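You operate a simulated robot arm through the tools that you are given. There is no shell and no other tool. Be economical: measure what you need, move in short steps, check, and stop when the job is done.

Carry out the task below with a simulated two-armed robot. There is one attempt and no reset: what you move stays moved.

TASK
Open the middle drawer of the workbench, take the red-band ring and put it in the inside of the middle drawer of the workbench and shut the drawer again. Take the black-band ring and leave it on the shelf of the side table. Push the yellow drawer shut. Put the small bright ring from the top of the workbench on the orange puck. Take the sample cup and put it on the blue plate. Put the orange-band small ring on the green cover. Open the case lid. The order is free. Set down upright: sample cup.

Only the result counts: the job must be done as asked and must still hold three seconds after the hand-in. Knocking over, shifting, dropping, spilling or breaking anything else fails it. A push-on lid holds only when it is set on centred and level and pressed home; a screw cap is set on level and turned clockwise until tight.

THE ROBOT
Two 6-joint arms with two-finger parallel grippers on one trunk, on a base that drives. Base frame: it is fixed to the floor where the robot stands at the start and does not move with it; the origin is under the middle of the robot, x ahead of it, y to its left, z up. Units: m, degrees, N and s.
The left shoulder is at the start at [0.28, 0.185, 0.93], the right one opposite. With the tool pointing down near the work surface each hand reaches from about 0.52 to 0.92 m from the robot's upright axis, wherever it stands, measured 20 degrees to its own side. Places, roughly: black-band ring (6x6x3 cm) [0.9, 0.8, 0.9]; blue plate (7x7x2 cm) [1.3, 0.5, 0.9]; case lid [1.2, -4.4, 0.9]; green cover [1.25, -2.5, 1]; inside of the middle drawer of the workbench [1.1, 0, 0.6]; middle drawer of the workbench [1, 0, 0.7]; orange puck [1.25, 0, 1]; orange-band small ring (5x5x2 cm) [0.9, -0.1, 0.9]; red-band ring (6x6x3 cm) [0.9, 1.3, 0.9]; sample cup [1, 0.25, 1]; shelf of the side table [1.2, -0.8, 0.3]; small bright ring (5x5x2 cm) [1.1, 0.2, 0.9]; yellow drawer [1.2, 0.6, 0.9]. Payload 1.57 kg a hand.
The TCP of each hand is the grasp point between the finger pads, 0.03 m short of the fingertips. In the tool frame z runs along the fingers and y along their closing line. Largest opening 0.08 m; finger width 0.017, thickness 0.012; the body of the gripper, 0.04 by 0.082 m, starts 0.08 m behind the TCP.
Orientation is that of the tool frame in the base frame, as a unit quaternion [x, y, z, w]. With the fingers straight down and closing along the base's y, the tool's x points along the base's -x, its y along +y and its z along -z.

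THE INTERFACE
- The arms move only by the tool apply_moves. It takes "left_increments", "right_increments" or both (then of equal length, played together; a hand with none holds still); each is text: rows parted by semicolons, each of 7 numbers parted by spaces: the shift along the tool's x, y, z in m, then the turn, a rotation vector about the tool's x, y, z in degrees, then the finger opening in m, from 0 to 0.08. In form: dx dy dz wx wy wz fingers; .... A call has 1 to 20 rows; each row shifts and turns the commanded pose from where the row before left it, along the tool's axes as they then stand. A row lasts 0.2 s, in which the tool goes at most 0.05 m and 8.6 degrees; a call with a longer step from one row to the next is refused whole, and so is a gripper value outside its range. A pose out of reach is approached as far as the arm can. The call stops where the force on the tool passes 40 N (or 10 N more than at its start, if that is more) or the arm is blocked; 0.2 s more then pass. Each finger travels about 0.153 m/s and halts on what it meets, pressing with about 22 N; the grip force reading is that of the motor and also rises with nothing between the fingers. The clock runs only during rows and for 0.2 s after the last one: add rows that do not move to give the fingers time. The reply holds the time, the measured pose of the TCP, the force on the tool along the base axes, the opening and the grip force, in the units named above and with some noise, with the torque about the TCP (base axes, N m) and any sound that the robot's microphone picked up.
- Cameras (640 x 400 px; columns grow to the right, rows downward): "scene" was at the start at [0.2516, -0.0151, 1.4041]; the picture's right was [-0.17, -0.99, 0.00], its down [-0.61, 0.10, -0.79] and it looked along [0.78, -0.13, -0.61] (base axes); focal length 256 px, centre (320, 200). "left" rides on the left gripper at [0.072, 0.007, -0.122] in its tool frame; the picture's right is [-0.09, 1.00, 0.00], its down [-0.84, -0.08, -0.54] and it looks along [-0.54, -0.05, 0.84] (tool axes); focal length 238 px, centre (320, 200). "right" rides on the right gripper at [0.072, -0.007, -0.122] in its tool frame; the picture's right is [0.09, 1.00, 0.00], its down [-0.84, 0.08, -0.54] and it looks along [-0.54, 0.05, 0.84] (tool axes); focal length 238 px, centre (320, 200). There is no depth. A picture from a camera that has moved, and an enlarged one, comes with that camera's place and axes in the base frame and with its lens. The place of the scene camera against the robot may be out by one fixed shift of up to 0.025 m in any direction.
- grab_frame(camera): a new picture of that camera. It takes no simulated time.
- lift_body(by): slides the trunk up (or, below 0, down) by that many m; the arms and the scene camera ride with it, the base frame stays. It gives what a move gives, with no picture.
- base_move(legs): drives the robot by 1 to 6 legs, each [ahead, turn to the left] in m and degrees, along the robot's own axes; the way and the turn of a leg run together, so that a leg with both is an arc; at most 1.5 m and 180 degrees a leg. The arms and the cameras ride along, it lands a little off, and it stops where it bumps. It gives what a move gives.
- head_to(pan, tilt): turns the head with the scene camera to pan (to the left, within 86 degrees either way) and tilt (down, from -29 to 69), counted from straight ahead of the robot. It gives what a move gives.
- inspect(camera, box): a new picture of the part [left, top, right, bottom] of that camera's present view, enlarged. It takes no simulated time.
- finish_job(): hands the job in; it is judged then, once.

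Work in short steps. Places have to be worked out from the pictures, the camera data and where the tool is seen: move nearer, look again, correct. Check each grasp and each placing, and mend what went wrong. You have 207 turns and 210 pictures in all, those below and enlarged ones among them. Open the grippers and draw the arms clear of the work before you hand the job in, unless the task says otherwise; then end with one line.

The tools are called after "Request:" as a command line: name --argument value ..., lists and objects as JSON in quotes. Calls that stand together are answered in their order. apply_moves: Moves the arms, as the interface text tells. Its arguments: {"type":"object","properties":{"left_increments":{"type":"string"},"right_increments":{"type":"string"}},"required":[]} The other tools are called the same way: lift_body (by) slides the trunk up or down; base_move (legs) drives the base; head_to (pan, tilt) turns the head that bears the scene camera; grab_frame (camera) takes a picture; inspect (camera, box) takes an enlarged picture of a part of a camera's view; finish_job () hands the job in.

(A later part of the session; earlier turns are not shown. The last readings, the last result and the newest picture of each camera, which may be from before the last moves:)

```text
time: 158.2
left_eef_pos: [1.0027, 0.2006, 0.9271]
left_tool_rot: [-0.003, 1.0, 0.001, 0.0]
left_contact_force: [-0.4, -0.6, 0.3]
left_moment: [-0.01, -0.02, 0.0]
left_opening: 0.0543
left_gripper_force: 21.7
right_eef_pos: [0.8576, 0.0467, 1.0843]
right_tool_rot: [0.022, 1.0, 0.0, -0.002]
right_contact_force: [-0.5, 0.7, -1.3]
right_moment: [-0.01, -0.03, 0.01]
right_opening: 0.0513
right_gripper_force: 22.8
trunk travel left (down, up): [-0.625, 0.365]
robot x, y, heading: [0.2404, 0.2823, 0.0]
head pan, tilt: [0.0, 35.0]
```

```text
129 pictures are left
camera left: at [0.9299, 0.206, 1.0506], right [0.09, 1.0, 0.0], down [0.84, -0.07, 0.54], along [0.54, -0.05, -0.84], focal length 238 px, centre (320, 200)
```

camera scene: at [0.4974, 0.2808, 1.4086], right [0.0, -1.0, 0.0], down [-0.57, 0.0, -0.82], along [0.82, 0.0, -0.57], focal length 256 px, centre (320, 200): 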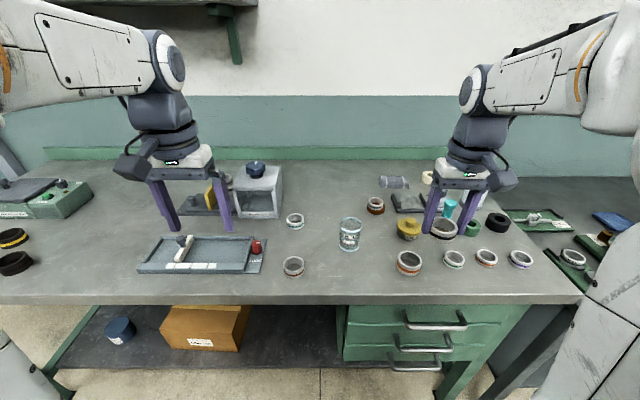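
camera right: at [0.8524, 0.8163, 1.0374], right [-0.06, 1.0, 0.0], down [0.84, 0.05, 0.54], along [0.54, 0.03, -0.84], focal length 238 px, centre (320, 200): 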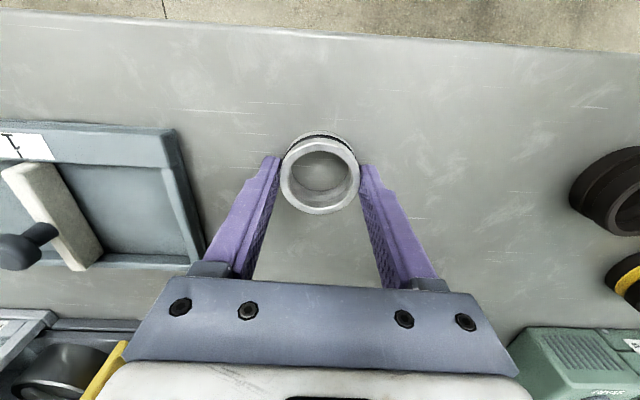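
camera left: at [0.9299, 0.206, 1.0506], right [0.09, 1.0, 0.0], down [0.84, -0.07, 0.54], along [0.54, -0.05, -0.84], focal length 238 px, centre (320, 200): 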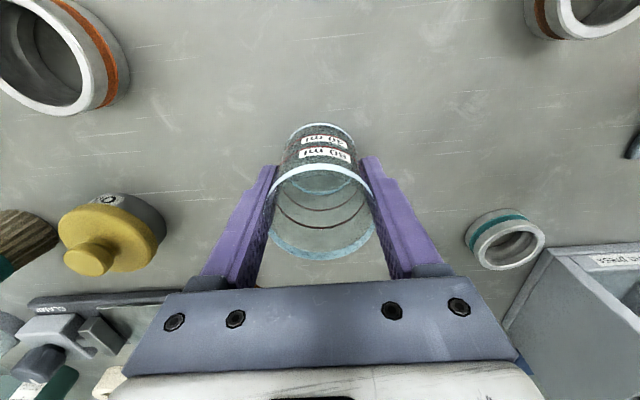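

Cup gripped (5.4 cm). I lift it well up, pull the right hand back, then move the base ahead in two small steps.

Request:
apply_moves --left_increments "0 0 -0.02 0 0 0 0.05;0 0 -0.03 0 0 0 0.05;0 0 -0.04 0 0 0 0.05;0 0 -0.04 0 0 0 0.05;0 0 -0.04 0 0 0 0.05;0 0 -0.03 0 0 0 0.05;0 0 0 0 0 0 0.05" --right_increments "0.02 0 0 0 0 0 0.045;0.03 0 0 0 0 0 0.045;0.03 0 0 0 0 0 0.045;0.03 0 -0.01 0 0 0 0.045;0 -0.03 -0.02 0 0 0 0.045;0 -0.03 -0.02 0 0 0 0.045;0 0 0 0 0 0 0.045"

Request:
base_move --legs '[[0.13, 0]]'

Request:
head_to --pan 0 --tilt 65

Request:
grab_frame --camera "scene"

```text
time: 159.8
left_eef_pos: [0.9946, 0.2069, 1.1201]
left_tool_rot: [-0.002, 1.0, 0.001, 0.001]
left_contact_force: [-0.1, -0.1, -0.8]
left_moment: [0.0, 0.03, -0.02]
left_opening: 0.0539
left_gripper_force: 22.2
left hand out of reach, approached as far as the arm can: row 6
right_eef_pos: [0.7472, -0.0093, 1.1361]
right_tool_rot: [0.022, 1.0, 0.0, -0.001]
right_contact_force: [0.6, 0.4, -1.8]
right_moment: [0.04, 0.03, 0.02]
right_opening: 0.0515
right_gripper_force: 22.0
trunk travel left (down, up): [-0.625, 0.365]
robot x, y, heading: [0.2447, 0.282, -0.4]
head pan, tilt: [0.0, 35.0]
```

```text
time: 161.1
left_eef_pos: [1.126, 0.2074, 1.1211]
left_tool_rot: [-0.003, 1.0, 0.001, 0.001]
left_contact_force: [0.3, 0.4, 0.0]
left_moment: [0.03, 0.03, 0.0]
left_opening: 0.0534
left_gripper_force: 21.7
right_eef_pos: [0.8798, -0.0096, 1.1351]
right_tool_rot: [0.021, 1.0, 0.0, -0.002]
right_contact_force: [0.3, 0.4, -0.7]
right_moment: [0.03, 0.03, 0.01]
right_opening: 0.0514
right_gripper_force: 22.1
trunk travel left (down, up): [-0.625, 0.365]
robot x, y, heading: [0.3775, 0.2779, -0.1]
head pan, tilt: [0.0, 35.0]
```

```text
time: 162.0
left_eef_pos: [1.1277, 0.2071, 1.1202]
left_tool_rot: [-0.003, 1.0, 0.001, 0.001]
left_contact_force: [0.8, -0.5, -0.1]
left_moment: [0.0, 0.02, 0.02]
left_opening: 0.0529
left_gripper_force: 22.0
right_eef_pos: [0.8789, -0.0089, 1.1356]
right_tool_rot: [0.021, 1.0, 0.0, -0.001]
right_contact_force: [0.7, 0.4, -2.4]
right_moment: [0.0, -0.03, 0.03]
right_opening: 0.0515
right_gripper_force: 22.1
trunk travel left (down, up): [-0.625, 0.365]
robot x, y, heading: [0.3746, 0.2761, -0.2]
head pan, tilt: [0.0, 65.0]
```

```text
128 pictures are left
camera scene: at [0.6019, 0.2809, 1.3687], right [0.0, -1.0, 0.0], down [-0.91, 0.0, -0.42], along [0.42, 0.0, -0.91], focal length 256 px, centre (320, 200)
```

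scene: 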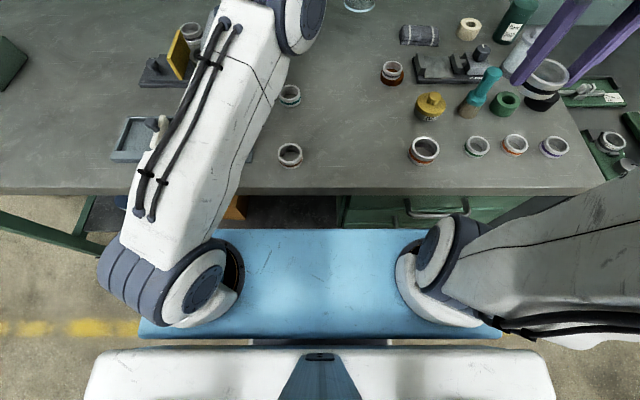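

The finger opening is creeping down; I check the cup in the left camera.

Request:
grab_frame --camera "left"

```text
127 pictures are left
camera left: at [1.0549, 0.2139, 1.2435], right [0.08, 1.0, 0.0], down [0.84, -0.07, 0.54], along [0.54, -0.04, -0.84], focal length 238 px, centre (320, 200)
```

left: 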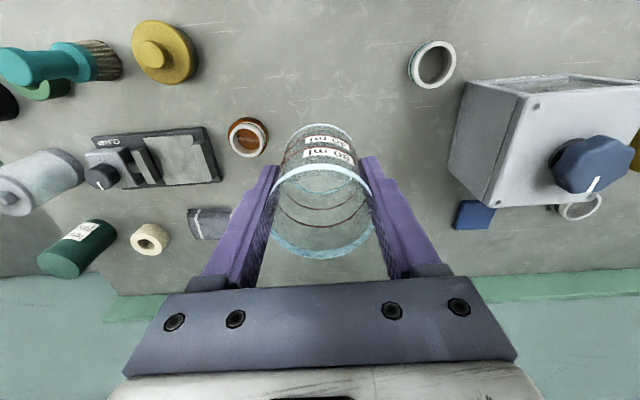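

Cup is still held the same way. Plate confirmed at ≈(1.333,0.472). I nudge the base 4 cm more, raise the trunk 0.1 m for reach, and move the cup diagonally toward the plate staying high.

Request:
base_move --legs '[[0.04, 0]]'

Request:
lift_body --by 0.1

Request:
apply_moves --left_increments "-0.021 0.033 0.015 0 0 0 0.045;-0.021 0.033 0.015 0 0 0 0.045;-0.021 0.033 0.01 0 0 0 0.045;-0.021 0.033 0 0 0 0 0.045;-0.021 0.033 0 0 0 0 0.045;-0.021 0.033 0 0 0 0 0.045;-0.021 0.033 0 0 0 0 0.045;-0.021 0.033 0 0 0 0 0.045;0 0 0 0 0 0 0.045"

Request:
grab_frame --camera "left"

```text
time: 162.9
left_eef_pos: [1.1672, 0.2081, 1.1208]
left_tool_rot: [-0.004, 1.0, 0.002, 0.0]
left_contact_force: [-0.1, 0.7, 0.4]
left_moment: [-0.03, -0.02, -0.01]
left_opening: 0.0525
left_gripper_force: 22.1
right_eef_pos: [0.9193, -0.008, 1.1359]
right_tool_rot: [0.021, 1.0, 0.0, -0.001]
right_contact_force: [0.5, 0.3, -0.6]
right_moment: [0.01, -0.03, 0.02]
right_opening: 0.0513
right_gripper_force: 21.8
trunk travel left (down, up): [-0.625, 0.365]
robot x, y, heading: [0.4144, 0.2782, 0.4]
head pan, tilt: [0.0, 65.0]
```

```text
time: 164.2
left_eef_pos: [1.1665, 0.2082, 1.2215]
left_tool_rot: [-0.003, 1.0, 0.002, 0.001]
left_contact_force: [0.4, 0.4, 0.5]
left_moment: [0.02, -0.03, -0.01]
left_opening: 0.0528
left_gripper_force: 22.0
right_eef_pos: [0.9194, -0.0082, 1.2363]
right_tool_rot: [0.02, 1.0, -0.001, -0.002]
right_contact_force: [0.5, -0.5, -1.8]
right_moment: [-0.01, 0.01, 0.0]
right_opening: 0.0513
right_gripper_force: 21.7
trunk travel left (down, up): [-0.725, 0.265]
robot x, y, heading: [0.4173, 0.28, 0.2]
head pan, tilt: [0.0, 65.0]
```

```text
time: 166.2
left_eef_pos: [1.271, 0.46, 1.1468]
left_tool_rot: [-0.003, 1.0, 0.001, 0.001]
left_contact_force: [-0.2, 0.6, 0.0]
left_moment: [0.0, -0.02, 0.0]
left_opening: 0.0523
left_gripper_force: 21.7
left hand out of reach, approached as far as the arm can: row 1, 4, 5, 6, 7, 8
right_eef_pos: [0.9196, -0.0079, 1.2356]
right_tool_rot: [0.021, 1.0, -0.001, -0.002]
right_contact_force: [0.0, 0.1, -1.1]
right_moment: [-0.01, 0.01, -0.01]
right_opening: 0.0514
right_gripper_force: 21.6
trunk travel left (down, up): [-0.725, 0.265]
robot x, y, heading: [0.4158, 0.281, 0.2]
head pan, tilt: [0.0, 65.0]
```

```text
126 pictures are left
camera left: at [1.1985, 0.4665, 1.2707], right [0.09, 1.0, 0.0], down [0.84, -0.07, 0.54], along [0.54, -0.05, -0.84], focal length 238 px, centre (320, 200)
```

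left: 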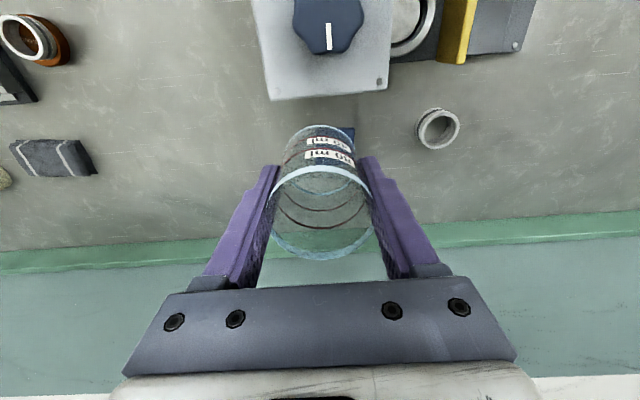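

Reach is limited at this height; lowering brings the plate into range. I move forward and down together.

Request:
apply_moves --left_increments "-0.02 0.004 0.015 0 0 0 0.045;-0.015 0.004 0.02 0 0 0 0.045;-0.015 0.004 0.02 0 0 0 0.045;-0.015 0 0.015 0 0 0 0.045;0 0 0 0 0 0 0.045"

Request:
grab_frame --camera "left"

```text
time: 167.4
left_eef_pos: [1.2966, 0.4743, 1.0674]
left_tool_rot: [-0.004, 1.0, 0.001, 0.001]
left_contact_force: [-0.3, 0.8, -1.0]
left_moment: [0.03, 0.01, 0.0]
left_opening: 0.0525
left_gripper_force: 22.6
left hand out of reach, approached as far as the arm can: row 1, 2, 3, 4
right_eef_pos: [0.9192, -0.0078, 1.2353]
right_tool_rot: [0.021, 1.0, 0.0, -0.003]
right_contact_force: [-0.3, 0.3, -0.7]
right_moment: [-0.01, -0.02, -0.02]
right_opening: 0.0512
right_gripper_force: 22.2
trunk travel left (down, up): [-0.725, 0.265]
robot x, y, heading: [0.4166, 0.2816, -0.3]
head pan, tilt: [0.0, 65.0]
```

```text
125 pictures are left
camera left: at [1.2243, 0.4804, 1.189], right [0.08, 1.0, 0.0], down [0.84, -0.07, 0.54], along [0.54, -0.04, -0.84], focal length 238 px, centre (320, 200)
```

left: 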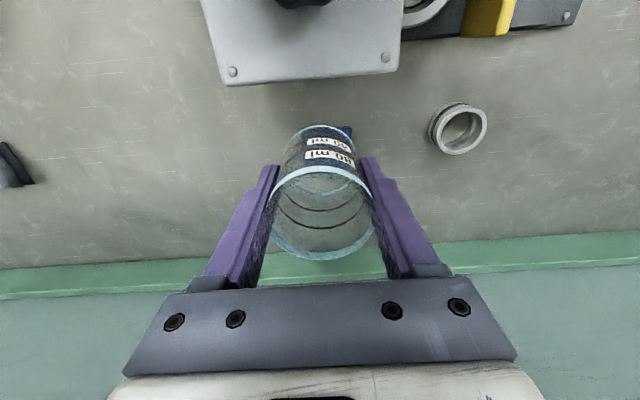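

I raise the trunk a further 0.12 m (shoulder nearer wrist height gives reach) and lower the hand correspondingly while moving ahead.

Request:
lift_body --by 0.12

Request:
apply_moves --left_increments "0 0 0.03 0 0 0 0.045;-0.01 0 0.03 0 0 0 0.045;-0.01 0 0.03 0 0 0 0.045;-0.01 0 0.03 0 0 0 0.045;-0.01 0 0.03 0 0 0 0.045;0 0 0 0 0 0 0.045"

Request:
grab_frame --camera "left"

```text
time: 168.9
left_eef_pos: [1.2936, 0.4749, 1.1798]
left_tool_rot: [-0.004, 1.0, 0.0, -0.006]
left_contact_force: [1.0, 0.0, -0.5]
left_moment: [0.01, 0.02, -0.01]
left_opening: 0.0523
left_gripper_force: 21.3
right_eef_pos: [0.9174, -0.0075, 1.3559]
right_tool_rot: [0.021, 1.0, -0.001, -0.002]
right_contact_force: [0.6, 0.0, -1.5]
right_moment: [-0.01, 0.0, -0.01]
right_opening: 0.0515
right_gripper_force: 22.0
trunk travel left (down, up): [-0.845, 0.145]
robot x, y, heading: [0.4144, 0.2824, 0.1]
head pan, tilt: [0.0, 65.0]
```

```text
time: 170.3
left_eef_pos: [1.3179, 0.4735, 1.0361]
left_tool_rot: [-0.003, 1.0, 0.002, 0.001]
left_contact_force: [0.3, 0.5, -0.6]
left_moment: [0.03, -0.02, 0.0]
left_opening: 0.0521
left_gripper_force: 22.2
left hand out of reach, approached as far as the arm can: row 1, 3, 4, 5
right_eef_pos: [0.92, -0.0069, 1.3548]
right_tool_rot: [0.021, 1.0, 0.0, -0.002]
right_contact_force: [0.4, 1.4, -1.4]
right_moment: [0.0, -0.01, 0.01]
right_opening: 0.0511
right_gripper_force: 22.4
trunk travel left (down, up): [-0.845, 0.145]
robot x, y, heading: [0.4125, 0.2839, 0.2]
head pan, tilt: [0.0, 65.0]
```

```text
124 pictures are left
camera left: at [1.2454, 0.4797, 1.158], right [0.08, 1.0, 0.0], down [0.84, -0.07, 0.54], along [0.54, -0.04, -0.84], focal length 238 px, centre (320, 200)
```

left: 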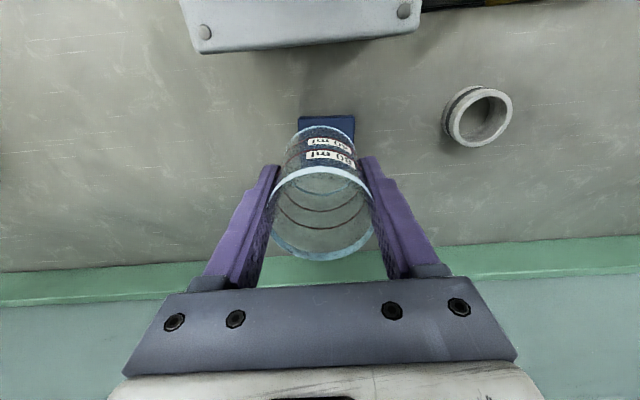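

Plate centre refines to ≈(1.340,0.48). I keep lowering and advancing.

Request:
apply_moves --left_increments "-0.006 0.004 0.015 0 0 0 0.045;-0.006 0.002 0.015 0 0 0 0.045;-0.006 0 0.012 0 0 0 0.045;-0.004 0 0.008 0 0 0 0.045;0 0 0 0 0 0 0.045"

Request:
grab_frame --camera "left"

```text
time: 171.5
left_eef_pos: [1.3181, 0.4797, 0.9866]
left_tool_rot: [-0.003, 1.0, 0.0, 0.001]
left_contact_force: [-0.2, -0.8, -0.5]
left_moment: [0.01, 0.02, -0.01]
left_opening: 0.0522
left_gripper_force: 21.9
left hand out of reach, approached as far as the arm can: row 1, 2, 3, 4
right_eef_pos: [0.92, -0.008, 1.3564]
right_tool_rot: [0.021, 1.0, 0.0, -0.002]
right_contact_force: [-0.1, 0.3, -1.9]
right_moment: [-0.02, 0.0, -0.02]
right_opening: 0.0514
right_gripper_force: 21.7
trunk travel left (down, up): [-0.845, 0.145]
robot x, y, heading: [0.4163, 0.283, -0.1]
head pan, tilt: [0.0, 65.0]
```

```text
123 pictures are left
camera left: at [1.2465, 0.486, 1.1092], right [0.08, 1.0, 0.0], down [0.84, -0.07, 0.54], along [0.54, -0.04, -0.84], focal length 238 px, centre (320, 200)
```

left: 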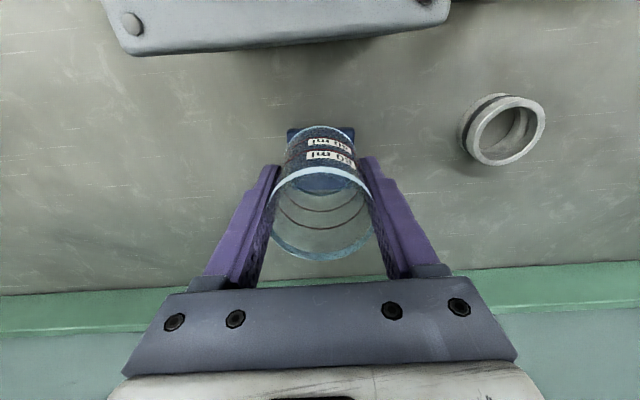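

Arm is at its limit at x=1.318; I advance the base 2 cm (small margin remains to the bench).

Request:
base_move --legs '[[0.02, 0]]'

Request:
apply_moves --left_increments "0 0.001 0.01 0 0 0 0.045;0 0 0.008 0 0 0 0.045;0 0 0 0 0 0 0.045"

Request:
grab_frame --camera "left"

```text
time: 172.3
left_eef_pos: [1.3379, 0.4809, 0.9869]
left_tool_rot: [-0.003, 1.0, 0.0, 0.0]
left_contact_force: [0.0, -0.5, -0.7]
left_moment: [-0.03, -0.05, 0.0]
left_opening: 0.0522
left_gripper_force: 21.9
right_eef_pos: [0.9398, -0.0083, 1.3559]
right_tool_rot: [0.021, 1.0, 0.0, -0.002]
right_contact_force: [-0.1, -0.5, -0.4]
right_moment: [-0.01, -0.02, 0.03]
right_opening: 0.0514
right_gripper_force: 22.0
trunk travel left (down, up): [-0.845, 0.145]
robot x, y, heading: [0.4368, 0.2834, 0.2]
head pan, tilt: [0.0, 65.0]
```

```text
time: 173.1
left_eef_pos: [1.338, 0.4802, 0.9684]
left_tool_rot: [-0.003, 1.0, 0.0, 0.001]
left_contact_force: [0.3, 0.6, -0.8]
left_moment: [-0.03, 0.01, -0.01]
left_opening: 0.052
left_gripper_force: 21.9
right_eef_pos: [0.9396, -0.0093, 1.3562]
right_tool_rot: [0.021, 1.0, 0.0, -0.003]
right_contact_force: [-0.5, -0.9, -0.9]
right_moment: [0.01, 0.01, 0.0]
right_opening: 0.0514
right_gripper_force: 21.4
trunk travel left (down, up): [-0.845, 0.145]
robot x, y, heading: [0.4318, 0.2844, -0.1]
head pan, tilt: [0.0, 65.0]
```

```text
122 pictures are left
camera left: at [1.2656, 0.486, 1.0913], right [0.08, 1.0, 0.0], down [0.84, -0.07, 0.54], along [0.54, -0.04, -0.84], focal length 238 px, centre (320, 200)
```

left: 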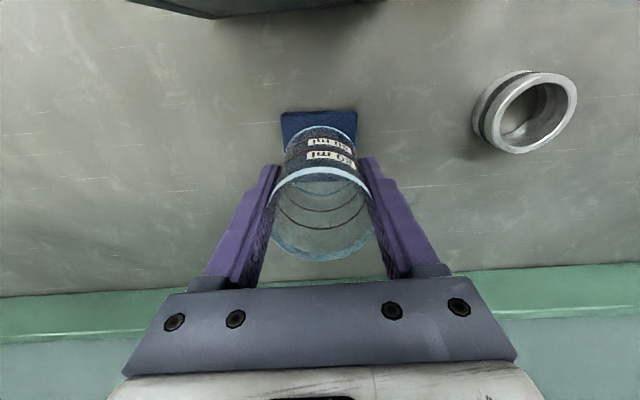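

Plate spans x≈1.312–1.378, y centre ≈0.482; cup centre at 1.338. Good. I lower gently to contact.

Request:
apply_moves --left_increments "-0.004 0.001 0.008 0 0 0 0.045;0 0 0.006 0 0 0 0.045;0 0 0 0 0 0 0.045"

Request:
apply_moves --left_increments "0 0 0.004 0 0 0 0.045;0 0 0 0 0 0 0.045"

Request:
apply_moves --left_increments "0 0 0.003 0 0 0 0.045;0 0 0 0 0 0 0.045"

```text
time: 173.9
left_eef_pos: [1.3364, 0.4812, 0.9542]
left_tool_rot: [-0.004, 1.0, 0.0, 0.001]
left_contact_force: [0.5, 0.3, -0.6]
left_moment: [0.01, 0.01, 0.0]
left_opening: 0.0519
left_gripper_force: 21.6
left hand out of reach, approached as far as the arm can: row 1
right_eef_pos: [0.9393, -0.0085, 1.3552]
right_tool_rot: [0.021, 1.0, 0.001, -0.003]
right_contact_force: [0.2, 0.4, -2.2]
right_moment: [0.02, 0.04, 0.04]
right_opening: 0.0514
right_gripper_force: 22.3
trunk travel left (down, up): [-0.845, 0.145]
robot x, y, heading: [0.434, 0.2799, -0.3]
head pan, tilt: [0.0, 65.0]
```

```text
time: 174.5
left_eef_pos: [1.336, 0.4826, 0.9509]
left_tool_rot: [-0.004, 1.0, 0.0, 0.002]
left_contact_force: [0.2, 0.5, -0.6]
left_moment: [0.02, -0.01, 0.0]
left_opening: 0.0521
left_gripper_force: 21.9
right_eef_pos: [0.9391, -0.0095, 1.3556]
right_tool_rot: [0.021, 1.0, 0.0, -0.002]
right_contact_force: [-0.4, -1.2, -2.0]
right_moment: [0.02, -0.02, 0.03]
right_opening: 0.0512
right_gripper_force: 22.4
trunk travel left (down, up): [-0.845, 0.145]
robot x, y, heading: [0.4359, 0.2808, 0.0]
head pan, tilt: [0.0, 65.0]
```

```text
time: 175.1
left_eef_pos: [1.335, 0.4808, 0.9482]
left_tool_rot: [-0.003, 1.0, 0.001, 0.001]
left_contact_force: [0.3, 0.1, -0.4]
left_moment: [0.02, 0.04, -0.01]
left_opening: 0.0518
left_gripper_force: 21.8
right_eef_pos: [0.9404, -0.0077, 1.3559]
right_tool_rot: [0.021, 1.0, -0.001, -0.003]
right_contact_force: [-0.6, -0.6, -1.1]
right_moment: [0.03, 0.0, 0.04]
right_opening: 0.0514
right_gripper_force: 21.9
trunk travel left (down, up): [-0.845, 0.145]
robot x, y, heading: [0.4344, 0.2828, 0.1]
head pan, tilt: [0.0, 65.0]
```

I add 1.2 cm of base advance to centre the cup on the plate, then lower further.

Request:
base_move --legs '[[0.012, 0]]'

Request:
apply_moves --left_increments "0 0 0.003 0 0 0 0.045;0 0 0 0 0 0 0.045"

Request:
apply_moves --left_increments "0 0 0.003 0 0 0 0.045;0 0 0 0 0 0 0.045"

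```text
time: 175.9
left_eef_pos: [1.3466, 0.4813, 0.9492]
left_tool_rot: [-0.003, 1.0, 0.001, 0.001]
left_contact_force: [-0.4, -0.4, -0.5]
left_moment: [-0.03, 0.0, -0.06]
left_opening: 0.0519
left_gripper_force: 22.3
right_eef_pos: [0.9519, -0.0089, 1.3551]
right_tool_rot: [0.021, 1.0, 0.0, -0.002]
right_contact_force: [-0.1, 0.3, -1.0]
right_moment: [0.04, 0.01, -0.01]
right_opening: 0.0513
right_gripper_force: 22.2
trunk travel left (down, up): [-0.845, 0.145]
robot x, y, heading: [0.4466, 0.2828, -0.1]
head pan, tilt: [0.0, 65.0]
```

```text
time: 176.5
left_eef_pos: [1.3464, 0.4812, 0.9465]
left_tool_rot: [-0.004, 1.0, 0.001, 0.001]
left_contact_force: [0.2, -0.4, -0.6]
left_moment: [-0.03, -0.04, -0.02]
left_opening: 0.0518
left_gripper_force: 21.9
right_eef_pos: [0.9512, -0.0076, 1.3558]
right_tool_rot: [0.021, 1.0, 0.0, -0.003]
right_contact_force: [-0.4, 0.6, -1.6]
right_moment: [-0.01, -0.01, -0.03]
right_opening: 0.0513
right_gripper_force: 22.5
trunk travel left (down, up): [-0.845, 0.145]
robot x, y, heading: [0.4484, 0.2786, 0.1]
head pan, tilt: [0.0, 65.0]
```

```text
time: 177.1
left_eef_pos: [1.3469, 0.4808, 0.9417]
left_tool_rot: [-0.003, 1.0, 0.001, 0.002]
left_contact_force: [1.0, -0.3, -0.1]
left_moment: [0.01, 0.0, -0.01]
left_opening: 0.0516
left_gripper_force: 21.9
right_eef_pos: [0.9524, -0.0086, 1.3546]
right_tool_rot: [0.02, 1.0, 0.0, -0.003]
right_contact_force: [0.4, 0.0, -1.0]
right_moment: [0.0, 0.0, -0.07]
right_opening: 0.0515
right_gripper_force: 21.6
trunk travel left (down, up): [-0.845, 0.145]
robot x, y, heading: [0.4458, 0.2818, -0.1]
head pan, tilt: [0.0, 65.0]
```

Request:
inspect --camera "left" --box '[240, 80, 400, 180]'

Request:
apply_moves --left_increments "0 0 0.003 0 0 0 0.045;0 0 0 0 0 0 0.045"

```text
4.00 times, centred on (320, 130) of left
camera zoom: at [1.2748, 0.487, 1.0657], right [0.08, 1.0, 0.0], down [0.84, -0.07, 0.54], along [0.54, -0.04, -0.84], focal length 953 px, centre (320, 480)
```

zoom: 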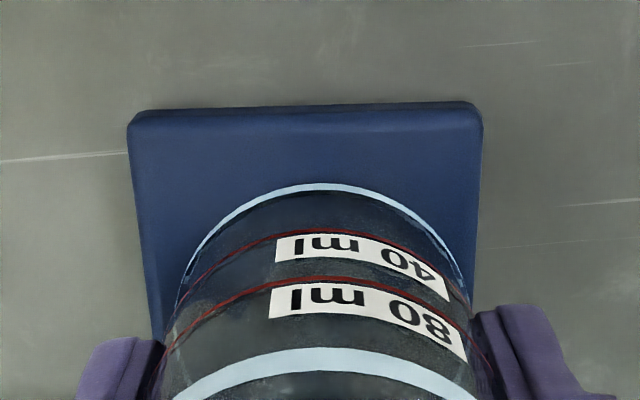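

```text
time: 177.7
left_eef_pos: [1.3467, 0.48, 0.9408]
left_tool_rot: [-0.004, 1.0, 0.001, 0.003]
left_contact_force: [0.2, 0.0, 5.6]
left_moment: [-0.06, 0.04, 0.03]
left_opening: 0.0519
left_gripper_force: 21.8
right_eef_pos: [0.9516, -0.0082, 1.355]
right_tool_rot: [0.021, 1.0, 0.0, -0.002]
right_contact_force: [0.1, 0.2, -1.5]
right_moment: [0.0, 0.0, -0.01]
right_opening: 0.0515
right_gripper_force: 21.3
trunk travel left (down, up): [-0.845, 0.145]
robot x, y, heading: [0.4486, 0.2816, 0.2]
head pan, tilt: [0.0, 65.0]
```

Contact reached, but the cup is ~8 mm too far ahead. I raise 3 mm, shift back 8 mm and set it down again.

Request:
apply_moves --left_increments "0 0 -0.005 0 0 0 0.045;0.004 -0.001 0 0 0 0 0.045;0.004 -0.001 0 0 0 0 0.045;0 0 0 0 0 0 0.045"

Request:
inspect --camera "left" --box '[240, 80, 400, 180]'

```text
time: 178.7
left_eef_pos: [1.3435, 0.48, 0.9448]
left_tool_rot: [-0.004, 1.0, 0.001, 0.0]
left_contact_force: [0.4, 0.3, -0.4]
left_moment: [0.02, 0.01, 0.01]
left_opening: 0.0516
left_gripper_force: 22.2
left hand out of reach, approached as far as the arm can: row 3
right_eef_pos: [0.9517, -0.0085, 1.3558]
right_tool_rot: [0.021, 1.0, 0.0, -0.002]
right_contact_force: [-0.2, -0.7, -0.5]
right_moment: [0.02, 0.03, 0.02]
right_opening: 0.0514
right_gripper_force: 21.8
trunk travel left (down, up): [-0.845, 0.145]
robot x, y, heading: [0.4489, 0.2817, 0.1]
head pan, tilt: [0.0, 65.0]
```

```text
4.00 times, centred on (320, 130) of left
camera zoom: at [1.2721, 0.4858, 1.0677], right [0.08, 1.0, 0.0], down [0.84, -0.07, 0.54], along [0.54, -0.05, -0.84], focal length 953 px, centre (320, 480)
```

zoom: 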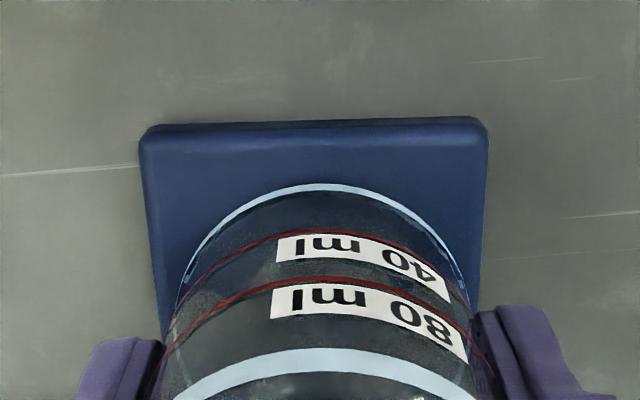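

Another 4 mm back, then down to contact.

Request:
apply_moves --left_increments "0.004 0 0 0 0 0 0.045;0.001 0 0.002 0 0 0 0.045;0 0 0.003 0 0 0 0.045;0 0 0 0 0 0 0.045"

Request:
inspect --camera "left" --box '[240, 80, 400, 180]'

```text
time: 179.7
left_eef_pos: [1.3439, 0.481, 0.9407]
left_tool_rot: [-0.004, 1.0, 0.0, 0.002]
left_contact_force: [-1.1, -0.2, 7.7]
left_moment: [-0.05, 0.04, 0.02]
left_opening: 0.0519
left_gripper_force: 21.6
left hand out of reach, approached as far as the arm can: row 1
right_eef_pos: [0.9524, -0.0086, 1.3555]
right_tool_rot: [0.022, 1.0, 0.001, -0.002]
right_contact_force: [1.4, 0.5, -1.1]
right_moment: [0.01, -0.03, -0.01]
right_opening: 0.0515
right_gripper_force: 22.1
trunk travel left (down, up): [-0.845, 0.145]
robot x, y, heading: [0.4471, 0.2811, 0.3]
head pan, tilt: [0.0, 65.0]
```

```text
4.00 times, centred on (320, 130) of left
camera zoom: at [1.2715, 0.4859, 1.0641], right [0.08, 1.0, 0.0], down [0.84, -0.07, 0.55], along [0.54, -0.04, -0.84], focal length 953 px, centre (320, 480)
```

zoom: 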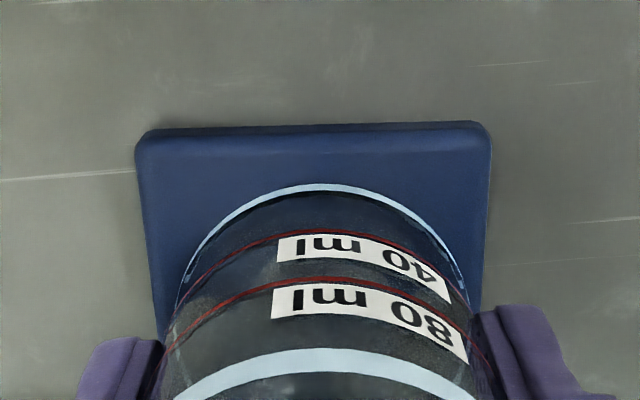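

Nearly centred (6 mm long). I lift 4 mm, back the base 6 mm, and lower again.

Request:
apply_moves --left_increments "0 0 -0.005 0 0 0 0.045;0 0 0 0 0 0 0.045"

Request:
base_move --legs '[[-0.006, 0]]'

Request:
apply_moves --left_increments "0 0 0.003 0 0 0 0.045;0 0 0.003 0 0 0 0.045;0 0 0 0 0 0 0.045"

Request:
inspect --camera "left" --box '[240, 80, 400, 180]'

```text
time: 180.3
left_eef_pos: [1.3438, 0.4789, 0.9453]
left_tool_rot: [-0.003, 1.0, 0.001, 0.0]
left_contact_force: [0.1, -0.1, -0.7]
left_moment: [0.01, 0.0, 0.02]
left_opening: 0.0516
left_gripper_force: 21.1
right_eef_pos: [0.9521, -0.0086, 1.3552]
right_tool_rot: [0.021, 1.0, 0.0, -0.003]
right_contact_force: [-0.4, -0.1, -1.6]
right_moment: [-0.01, 0.02, 0.0]
right_opening: 0.0515
right_gripper_force: 22.1
trunk travel left (down, up): [-0.845, 0.145]
robot x, y, heading: [0.4456, 0.2813, 0.1]
head pan, tilt: [0.0, 65.0]
```

```text
time: 181.0
left_eef_pos: [1.3393, 0.4788, 0.9457]
left_tool_rot: [-0.003, 1.0, 0.001, 0.0]
left_contact_force: [0.0, -0.5, -0.5]
left_moment: [-0.02, 0.02, -0.01]
left_opening: 0.0516
left_gripper_force: 21.9
right_eef_pos: [0.9465, -0.0081, 1.3546]
right_tool_rot: [0.021, 1.0, 0.0, -0.003]
right_contact_force: [-0.4, -0.2, -1.6]
right_moment: [-0.02, 0.03, 0.0]
right_opening: 0.0515
right_gripper_force: 22.2
trunk travel left (down, up): [-0.845, 0.145]
robot x, y, heading: [0.4416, 0.28, 0.4]
head pan, tilt: [0.0, 65.0]
```

```text
time: 181.8
left_eef_pos: [1.338, 0.4775, 0.9416]
left_tool_rot: [-0.003, 1.0, 0.001, 0.002]
left_contact_force: [-1.7, 0.8, 14.7]
left_moment: [0.0, 0.12, 0.07]
left_opening: 0.0514
left_gripper_force: 21.9
right_eef_pos: [0.9458, -0.0081, 1.3551]
right_tool_rot: [0.021, 1.0, 0.0, -0.002]
right_contact_force: [-0.1, -0.2, -1.0]
right_moment: [-0.02, -0.01, 0.01]
right_opening: 0.0516
right_gripper_force: 21.8
trunk travel left (down, up): [-0.845, 0.145]
robot x, y, heading: [0.4404, 0.2785, 0.2]
head pan, tilt: [0.0, 65.0]
```

```text
4.00 times, centred on (320, 130) of left
camera zoom: at [1.2659, 0.4853, 1.064], right [0.08, 1.0, 0.0], down [0.83, -0.07, 0.55], along [0.54, -0.04, -0.84], focal length 953 px, centre (320, 480)
```

zoom: 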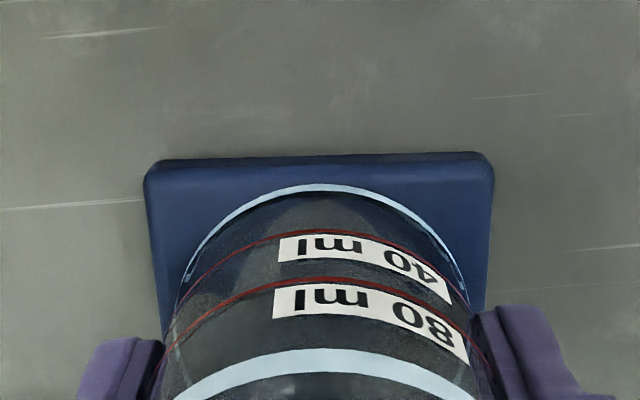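

Centred with ~5 mm margins. I relieve, open, and withdraw straight up.

Request:
apply_moves --left_increments "0 0 -0.0015 0 0 0 0.052;0 0 0 0 0 0 0.056;0 0 0 0 0 0 0.062;0 0 0 0 0 0 0.08;0 0 0 0 0 0 0.08;0 0 -0.03 0 0 0 0.08;0 0 -0.04 0 0 0 0.08;0 0 -0.04 0 0 0 0.08;0.02 0 -0.03 0 0 0 0.08;0 0 0 0 0 0 0.08"

Request:
grab_frame --camera "left"

```text
time: 184.0
left_eef_pos: [1.3398, 0.4801, 1.0815]
left_tool_rot: [-0.003, 1.0, 0.0, 0.0]
left_contact_force: [-0.6, 0.1, 0.1]
left_moment: [-0.02, 0.01, 0.03]
left_opening: 0.0799
left_gripper_force: 0.1
left hand out of reach, approached as far as the arm can: row 7, 9
right_eef_pos: [0.9454, -0.0083, 1.3559]
right_tool_rot: [0.021, 1.0, 0.0, -0.003]
right_contact_force: [0.4, 0.1, -1.4]
right_moment: [0.01, -0.01, 0.05]
right_opening: 0.0513
right_gripper_force: 22.0
trunk travel left (down, up): [-0.845, 0.145]
robot x, y, heading: [0.4452, 0.2806, -0.1]
head pan, tilt: [0.0, 65.0]
```

```text
117 pictures are left
camera left: at [1.2684, 0.4855, 1.2048], right [0.08, 1.0, 0.0], down [0.84, -0.07, 0.54], along [0.54, -0.04, -0.84], focal length 238 px, centre (320, 200)
```

left: 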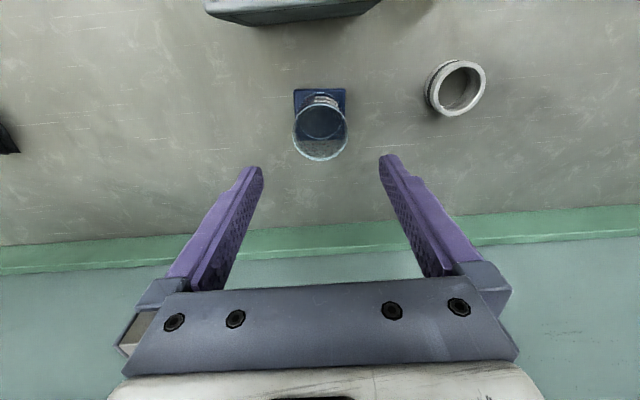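

Cup stands upright on the plate. I swing the hand to +y (avoiding the press knob) and back to view the yellow drawer.

Request:
apply_moves --left_increments "0 0.04 -0.005 0 0 0 0.08;0 0.04 -0.005 0 0 0 0.08;0.01 0.04 -0.005 0 0 0 0.08;0.02 0.04 0 0 0 0 0.08;0.02 0.03 0 0 0 0 0.08;0.04 0.02 0 0 0 0 0.08;0.04 0 0 0 0 0 0.08;0.04 0 0 0 0 0 0.08;0.04 0 0 0 0 0 0.08;0.04 0 0 0 0 0 0.08;0.03 0 0 0 0 0 0.08;0 0 0 0 0 0 0.08"

Request:
grab_frame --camera "left"

```text
time: 186.6
left_eef_pos: [1.2829, 0.715, 1.1163]
left_tool_rot: [-0.003, 1.0, 0.0, -0.001]
left_contact_force: [-0.3, 0.1, -0.8]
left_moment: [0.0, 0.0, -0.01]
left_opening: 0.0801
left_gripper_force: 0.1
left hand out of reach, approached as far as the arm can: row 2, 4, 5, 6, 7, 8, 9, 10, 11
right_eef_pos: [0.9452, -0.0078, 1.3555]
right_tool_rot: [0.021, 1.0, 0.001, -0.002]
right_contact_force: [1.0, -0.5, -1.3]
right_moment: [-0.03, 0.0, 0.02]
right_opening: 0.0512
right_gripper_force: 22.6
trunk travel left (down, up): [-0.845, 0.145]
robot x, y, heading: [0.4397, 0.2857, -0.1]
head pan, tilt: [0.0, 65.0]
```

```text
116 pictures are left
camera left: at [1.2119, 0.7214, 1.2396], right [0.08, 1.0, 0.0], down [0.84, -0.07, 0.54], along [0.54, -0.05, -0.84], focal length 238 px, centre (320, 200)
```

left: 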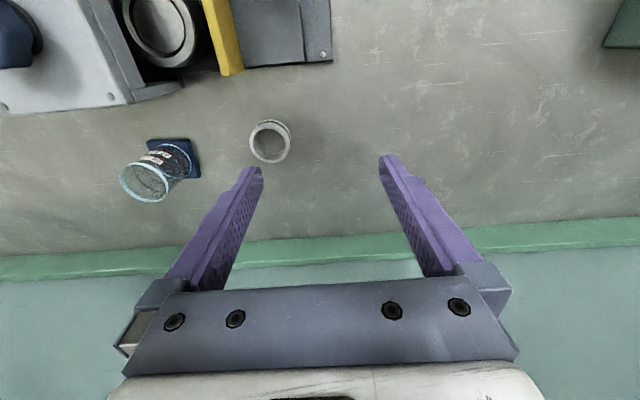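

Back the base 0.2 m to bring the hand over the drawer region.

Request:
base_move --legs '[[-0.2, 0]]'

Request:
grab_frame --camera "left"

Request:
head_to --pan 15 --tilt 40

Request:
grab_frame --camera "scene"

```text
time: 188.2
left_eef_pos: [1.0835, 0.7174, 1.116]
left_tool_rot: [-0.004, 1.0, 0.0, -0.001]
left_contact_force: [1.3, -0.4, 0.1]
left_moment: [0.0, 0.0, 0.0]
left_opening: 0.0803
left_gripper_force: 0.1
right_eef_pos: [0.7473, -0.0071, 1.3557]
right_tool_rot: [0.02, 1.0, 0.0, -0.002]
right_contact_force: [-0.2, -0.4, -1.2]
right_moment: [0.0, 0.06, -0.02]
right_opening: 0.0513
right_gripper_force: 22.3
trunk travel left (down, up): [-0.845, 0.145]
robot x, y, heading: [0.2414, 0.2813, 0.0]
head pan, tilt: [0.0, 65.0]
```

```text
115 pictures are left
camera left: at [1.0115, 0.7227, 1.2393], right [0.08, 1.0, 0.0], down [0.84, -0.07, 0.54], along [0.54, -0.04, -0.84], focal length 238 px, centre (320, 200)
```

left: 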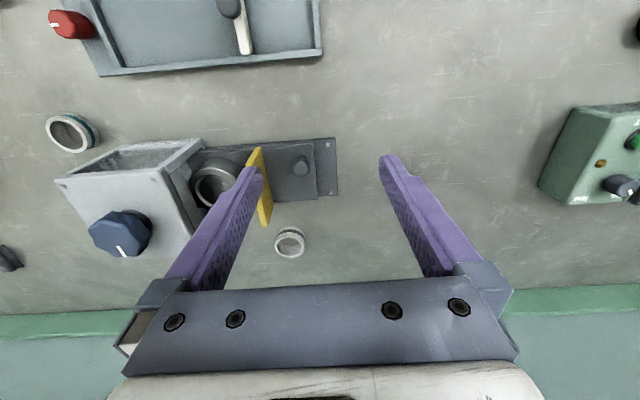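

```text
time: 189.1
left_eef_pos: [1.0827, 0.7167, 1.1171]
left_tool_rot: [-0.003, 1.0, 0.0, -0.001]
left_contact_force: [0.6, -0.6, -0.2]
left_moment: [0.0, -0.01, -0.03]
left_opening: 0.0798
left_gripper_force: 0.1
right_eef_pos: [0.7463, -0.007, 1.3555]
right_tool_rot: [0.02, 1.0, 0.0, -0.003]
right_contact_force: [0.2, -0.7, -1.2]
right_moment: [-0.02, 0.03, 0.02]
right_opening: 0.0515
right_gripper_force: 21.7
trunk travel left (down, up): [-0.845, 0.145]
robot x, y, heading: [0.2437, 0.2788, 0.0]
head pan, tilt: [15.0, 40.0]
```

```text
114 pictures are left
camera scene: at [0.4903, 0.3033, 1.6209], right [0.26, -0.97, 0.0], down [-0.62, -0.17, -0.77], along [0.74, 0.2, -0.64], focal length 256 px, centre (320, 200)
```

scene: 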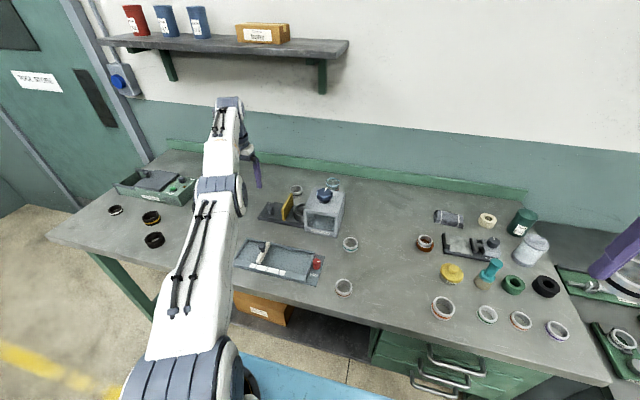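

I zoom on the yellow drawer to understand its motion.

Request:
inspect --camera "left" --box '[150, 120, 350, 245]'

Request:
inspect --camera "scene" --box '[240, 165, 368, 245]'

```text
3.20 times, centred on (250, 182) of left
camera zoom: at [1.0113, 0.7227, 1.2395], right [0.08, 1.0, 0.0], down [0.84, -0.07, 0.54], along [0.54, -0.04, -0.84], focal length 763 px, centre (544, 256)
```

zoom: 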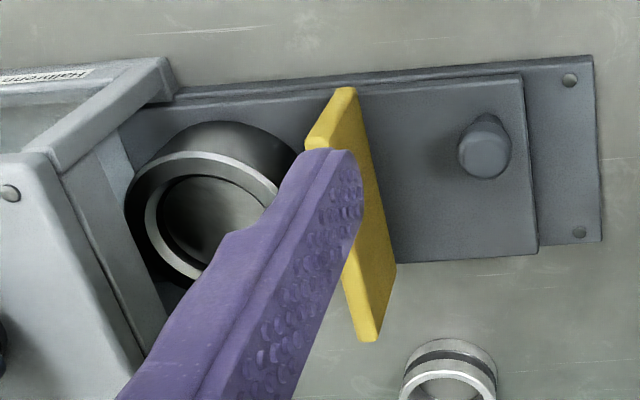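

```text
5.00 times, centred on (304, 205) of scene
camera zoom: at [0.4903, 0.3033, 1.6209], right [0.26, -0.97, 0.0], down [-0.62, -0.17, -0.77], along [0.74, 0.2, -0.64], focal length 1281 px, centre (400, 175)
```

zoom: 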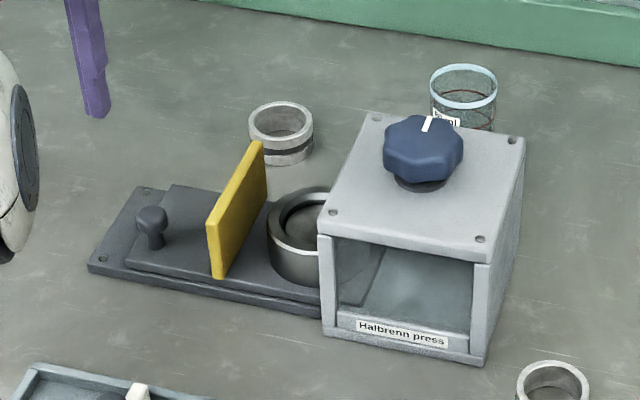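

The drawer slides toward −y into the press. I'll push the yellow panel's +y face (y≈0.625, x≈1.185) with closed fingers at tip z≈0.93. First position the hand at (1.185,0.655).

Request:
apply_moves --left_increments "-0.035 -0.02 0 0 0 0 0;-0.035 -0.02 0 0 0 0 0;-0.032 -0.02 0 0 0 0 0;0 0 0.03 0 0 0 0;0 0 0.03 0 0 0 0;0 0 0.02 0 0 0 0;0 0 0 0 0 0 0"

Request:
grab_frame --camera "left"

```text
time: 190.7
left_eef_pos: [1.1127, 0.6395, 1.0322]
left_tool_rot: [-0.004, 1.0, 0.001, 0.0]
left_contact_force: [0.0, -0.1, 0.1]
left_moment: [-0.01, 0.03, -0.02]
left_opening: 0.0
left_gripper_force: 21.4
left hand out of reach, approached as far as the arm can: row 1, 2, 3
right_eef_pos: [0.7476, -0.0078, 1.3559]
right_tool_rot: [0.021, 1.0, 0.0, -0.003]
right_contact_force: [-0.3, -1.0, -1.6]
right_moment: [0.0, -0.07, -0.01]
right_opening: 0.0513
right_gripper_force: 22.5
trunk travel left (down, up): [-0.845, 0.145]
robot x, y, heading: [0.2441, 0.2794, -0.1]
head pan, tilt: [15.0, 40.0]
```

```text
111 pictures are left
camera left: at [1.0415, 0.6456, 1.1547], right [0.08, 1.0, 0.0], down [0.84, -0.07, 0.54], along [0.54, -0.04, -0.84], focal length 238 px, centre (320, 200)
```

left: 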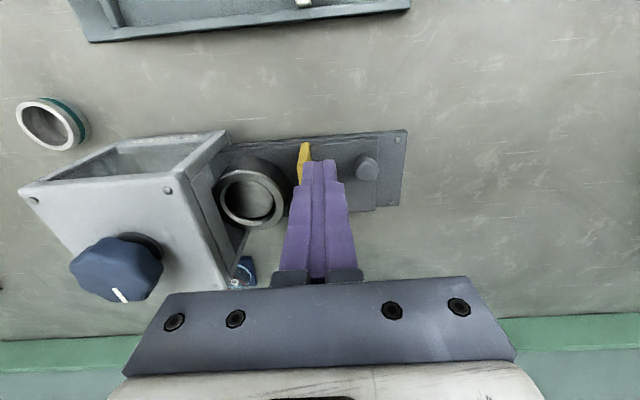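

Out of reach in x from here; I drive the base 7 cm ahead and shift y to 0.655.

Request:
apply_moves --left_increments "0 0.015 0 0 0 0 0;0 0 0 0 0 0 0"

Request:
base_move --legs '[[0.07, 0]]'

Request:
grab_frame --camera "left"

```text
time: 191.3
left_eef_pos: [1.1114, 0.6564, 1.0311]
left_tool_rot: [-0.004, 1.0, 0.0, -0.001]
left_contact_force: [0.2, 0.9, -0.4]
left_moment: [0.0, -0.03, 0.0]
left_opening: 0.0
left_gripper_force: 21.4
right_eef_pos: [0.7467, -0.007, 1.3553]
right_tool_rot: [0.019, 1.0, 0.0, -0.002]
right_contact_force: [0.3, 0.3, -1.3]
right_moment: [0.01, 0.0, 0.0]
right_opening: 0.0515
right_gripper_force: 21.9
trunk travel left (down, up): [-0.845, 0.145]
robot x, y, heading: [0.2376, 0.2809, -0.1]
head pan, tilt: [15.0, 40.0]
```

```text
time: 192.3
left_eef_pos: [1.183, 0.6571, 1.033]
left_tool_rot: [-0.005, 1.0, 0.0, 0.0]
left_contact_force: [-0.2, 1.0, 0.4]
left_moment: [0.04, -0.02, 0.0]
left_opening: 0.0
left_gripper_force: 20.9
right_eef_pos: [0.8177, -0.0063, 1.3561]
right_tool_rot: [0.019, 1.0, 0.0, -0.001]
right_contact_force: [-0.7, -0.3, -1.3]
right_moment: [-0.03, 0.0, 0.02]
right_opening: 0.0514
right_gripper_force: 21.9
trunk travel left (down, up): [-0.845, 0.145]
robot x, y, heading: [0.3107, 0.2818, 0.2]
head pan, tilt: [15.0, 40.0]
```

```text
110 pictures are left
camera left: at [1.1108, 0.662, 1.1554], right [0.08, 1.0, 0.0], down [0.84, -0.07, 0.54], along [0.54, -0.04, -0.84], focal length 238 px, centre (320, 200)
```

left: 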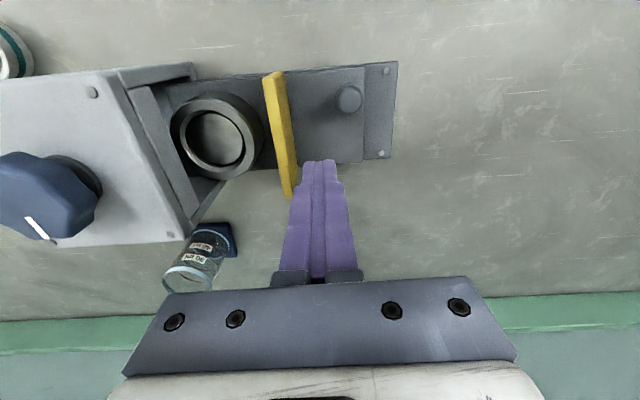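

Fingers are beside the panel's +y face. I lower to TCP z≈0.96 and then push −y in small steps.

Request:
apply_moves --left_increments "0.003 0 0.03 0 0 0 0;0 0 0.03 0 0 0 0;0 0 0.013 0 0 0 0;0 -0.01 0 0 0 0 0;0 -0.01 0 0 0 0 0;0 -0.01 0 0 0 0 0;0 0 0 0 0 0 0"

Request:
grab_frame --camera "left"

```text
time: 193.9
left_eef_pos: [1.1804, 0.6264, 0.9591]
left_tool_rot: [-0.006, 1.0, 0.0, 0.001]
left_contact_force: [0.3, 1.3, -0.1]
left_moment: [-0.02, -0.03, 0.0]
left_opening: 0.0
left_gripper_force: 21.7
right_eef_pos: [0.818, -0.0066, 1.3548]
right_tool_rot: [0.019, 1.0, 0.001, -0.003]
right_contact_force: [-0.4, 0.1, -0.9]
right_moment: [0.0, 0.0, -0.01]
right_opening: 0.0515
right_gripper_force: 22.4
trunk travel left (down, up): [-0.845, 0.145]
robot x, y, heading: [0.3171, 0.2818, -0.1]
head pan, tilt: [15.0, 40.0]
```

```text
109 pictures are left
camera left: at [1.1085, 0.633, 1.0815], right [0.08, 1.0, 0.0], down [0.84, -0.07, 0.54], along [0.54, -0.04, -0.84], focal length 238 px, centre (320, 200)
```

left: 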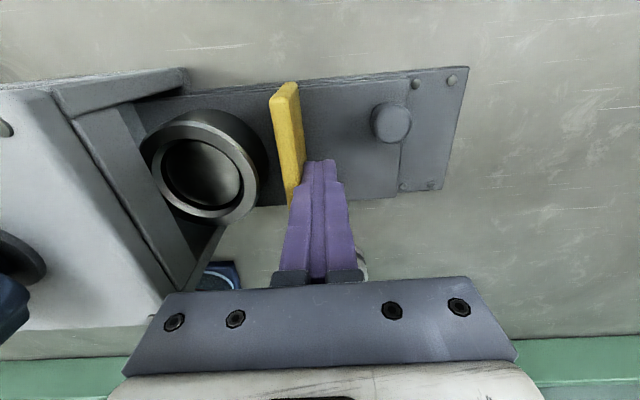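

The drawer slides with the finger. I keep pushing.

Request:
apply_moves --left_increments "0 -0.01 0 0 0 0 0;0 -0.01 0 0 0 0 0;0 -0.01 0 0 0 0 0;0 -0.006 0 0 0 0 0;0 0 0 0 0 0 0"

Request:
grab_frame --camera "left"

```text
time: 195.1
left_eef_pos: [1.1807, 0.5908, 0.9594]
left_tool_rot: [-0.005, 1.0, -0.001, 0.0]
left_contact_force: [-1.2, 1.3, 0.4]
left_moment: [0.01, -0.02, -0.02]
left_opening: 0.0001
left_gripper_force: 21.5
right_eef_pos: [0.8189, -0.007, 1.3552]
right_tool_rot: [0.019, 1.0, 0.0, -0.003]
right_contact_force: [-0.2, -0.2, -1.2]
right_moment: [0.02, -0.01, -0.02]
right_opening: 0.0512
right_gripper_force: 21.9
trunk travel left (down, up): [-0.845, 0.145]
robot x, y, heading: [0.3187, 0.2856, 0.3]
head pan, tilt: [15.0, 40.0]
```

```text
108 pictures are left
camera left: at [1.1091, 0.5965, 1.082], right [0.08, 1.0, 0.0], down [0.84, -0.07, 0.54], along [0.54, -0.04, -0.84], focal length 238 px, centre (320, 200)
```

left: 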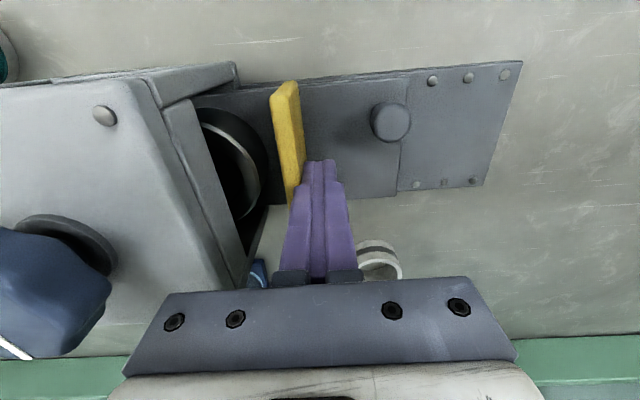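

About 3 cm left. Continue until resistance.

Request:
apply_moves --left_increments "0 -0.01 0 0 0 0 0;0 -0.01 0 0 0 0 0;0 -0.006 0 0 0 0 0;0 0 0 0 0 0 0"

Request:
grab_frame --camera "left"

```text
time: 196.1
left_eef_pos: [1.1813, 0.5636, 0.9586]
left_tool_rot: [-0.006, 1.0, 0.0, 0.0]
left_contact_force: [0.6, 0.9, -1.5]
left_moment: [0.0, 0.0, 0.0]
left_opening: 0.0
left_gripper_force: 20.9
right_eef_pos: [0.8185, -0.0072, 1.3554]
right_tool_rot: [0.019, 1.0, 0.001, -0.002]
right_contact_force: [0.6, 0.0, -2.0]
right_moment: [-0.02, 0.03, 0.02]
right_opening: 0.0515
right_gripper_force: 21.8
trunk travel left (down, up): [-0.845, 0.145]
robot x, y, heading: [0.3165, 0.2812, 0.2]
head pan, tilt: [15.0, 40.0]
```

```text
107 pictures are left
camera left: at [1.109, 0.57, 1.0818], right [0.08, 1.0, 0.0], down [0.84, -0.07, 0.54], along [0.54, -0.04, -0.84], focal length 238 px, centre (320, 200)
```

left: 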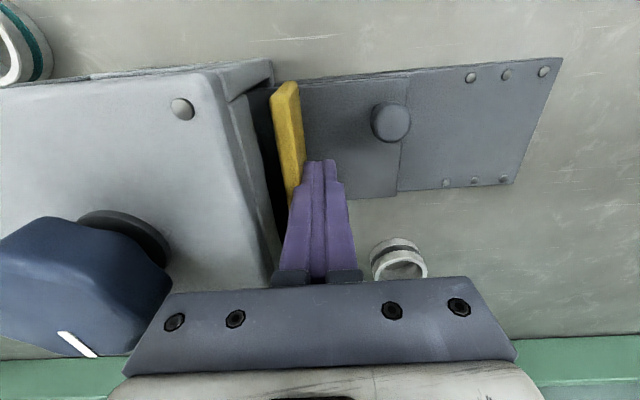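

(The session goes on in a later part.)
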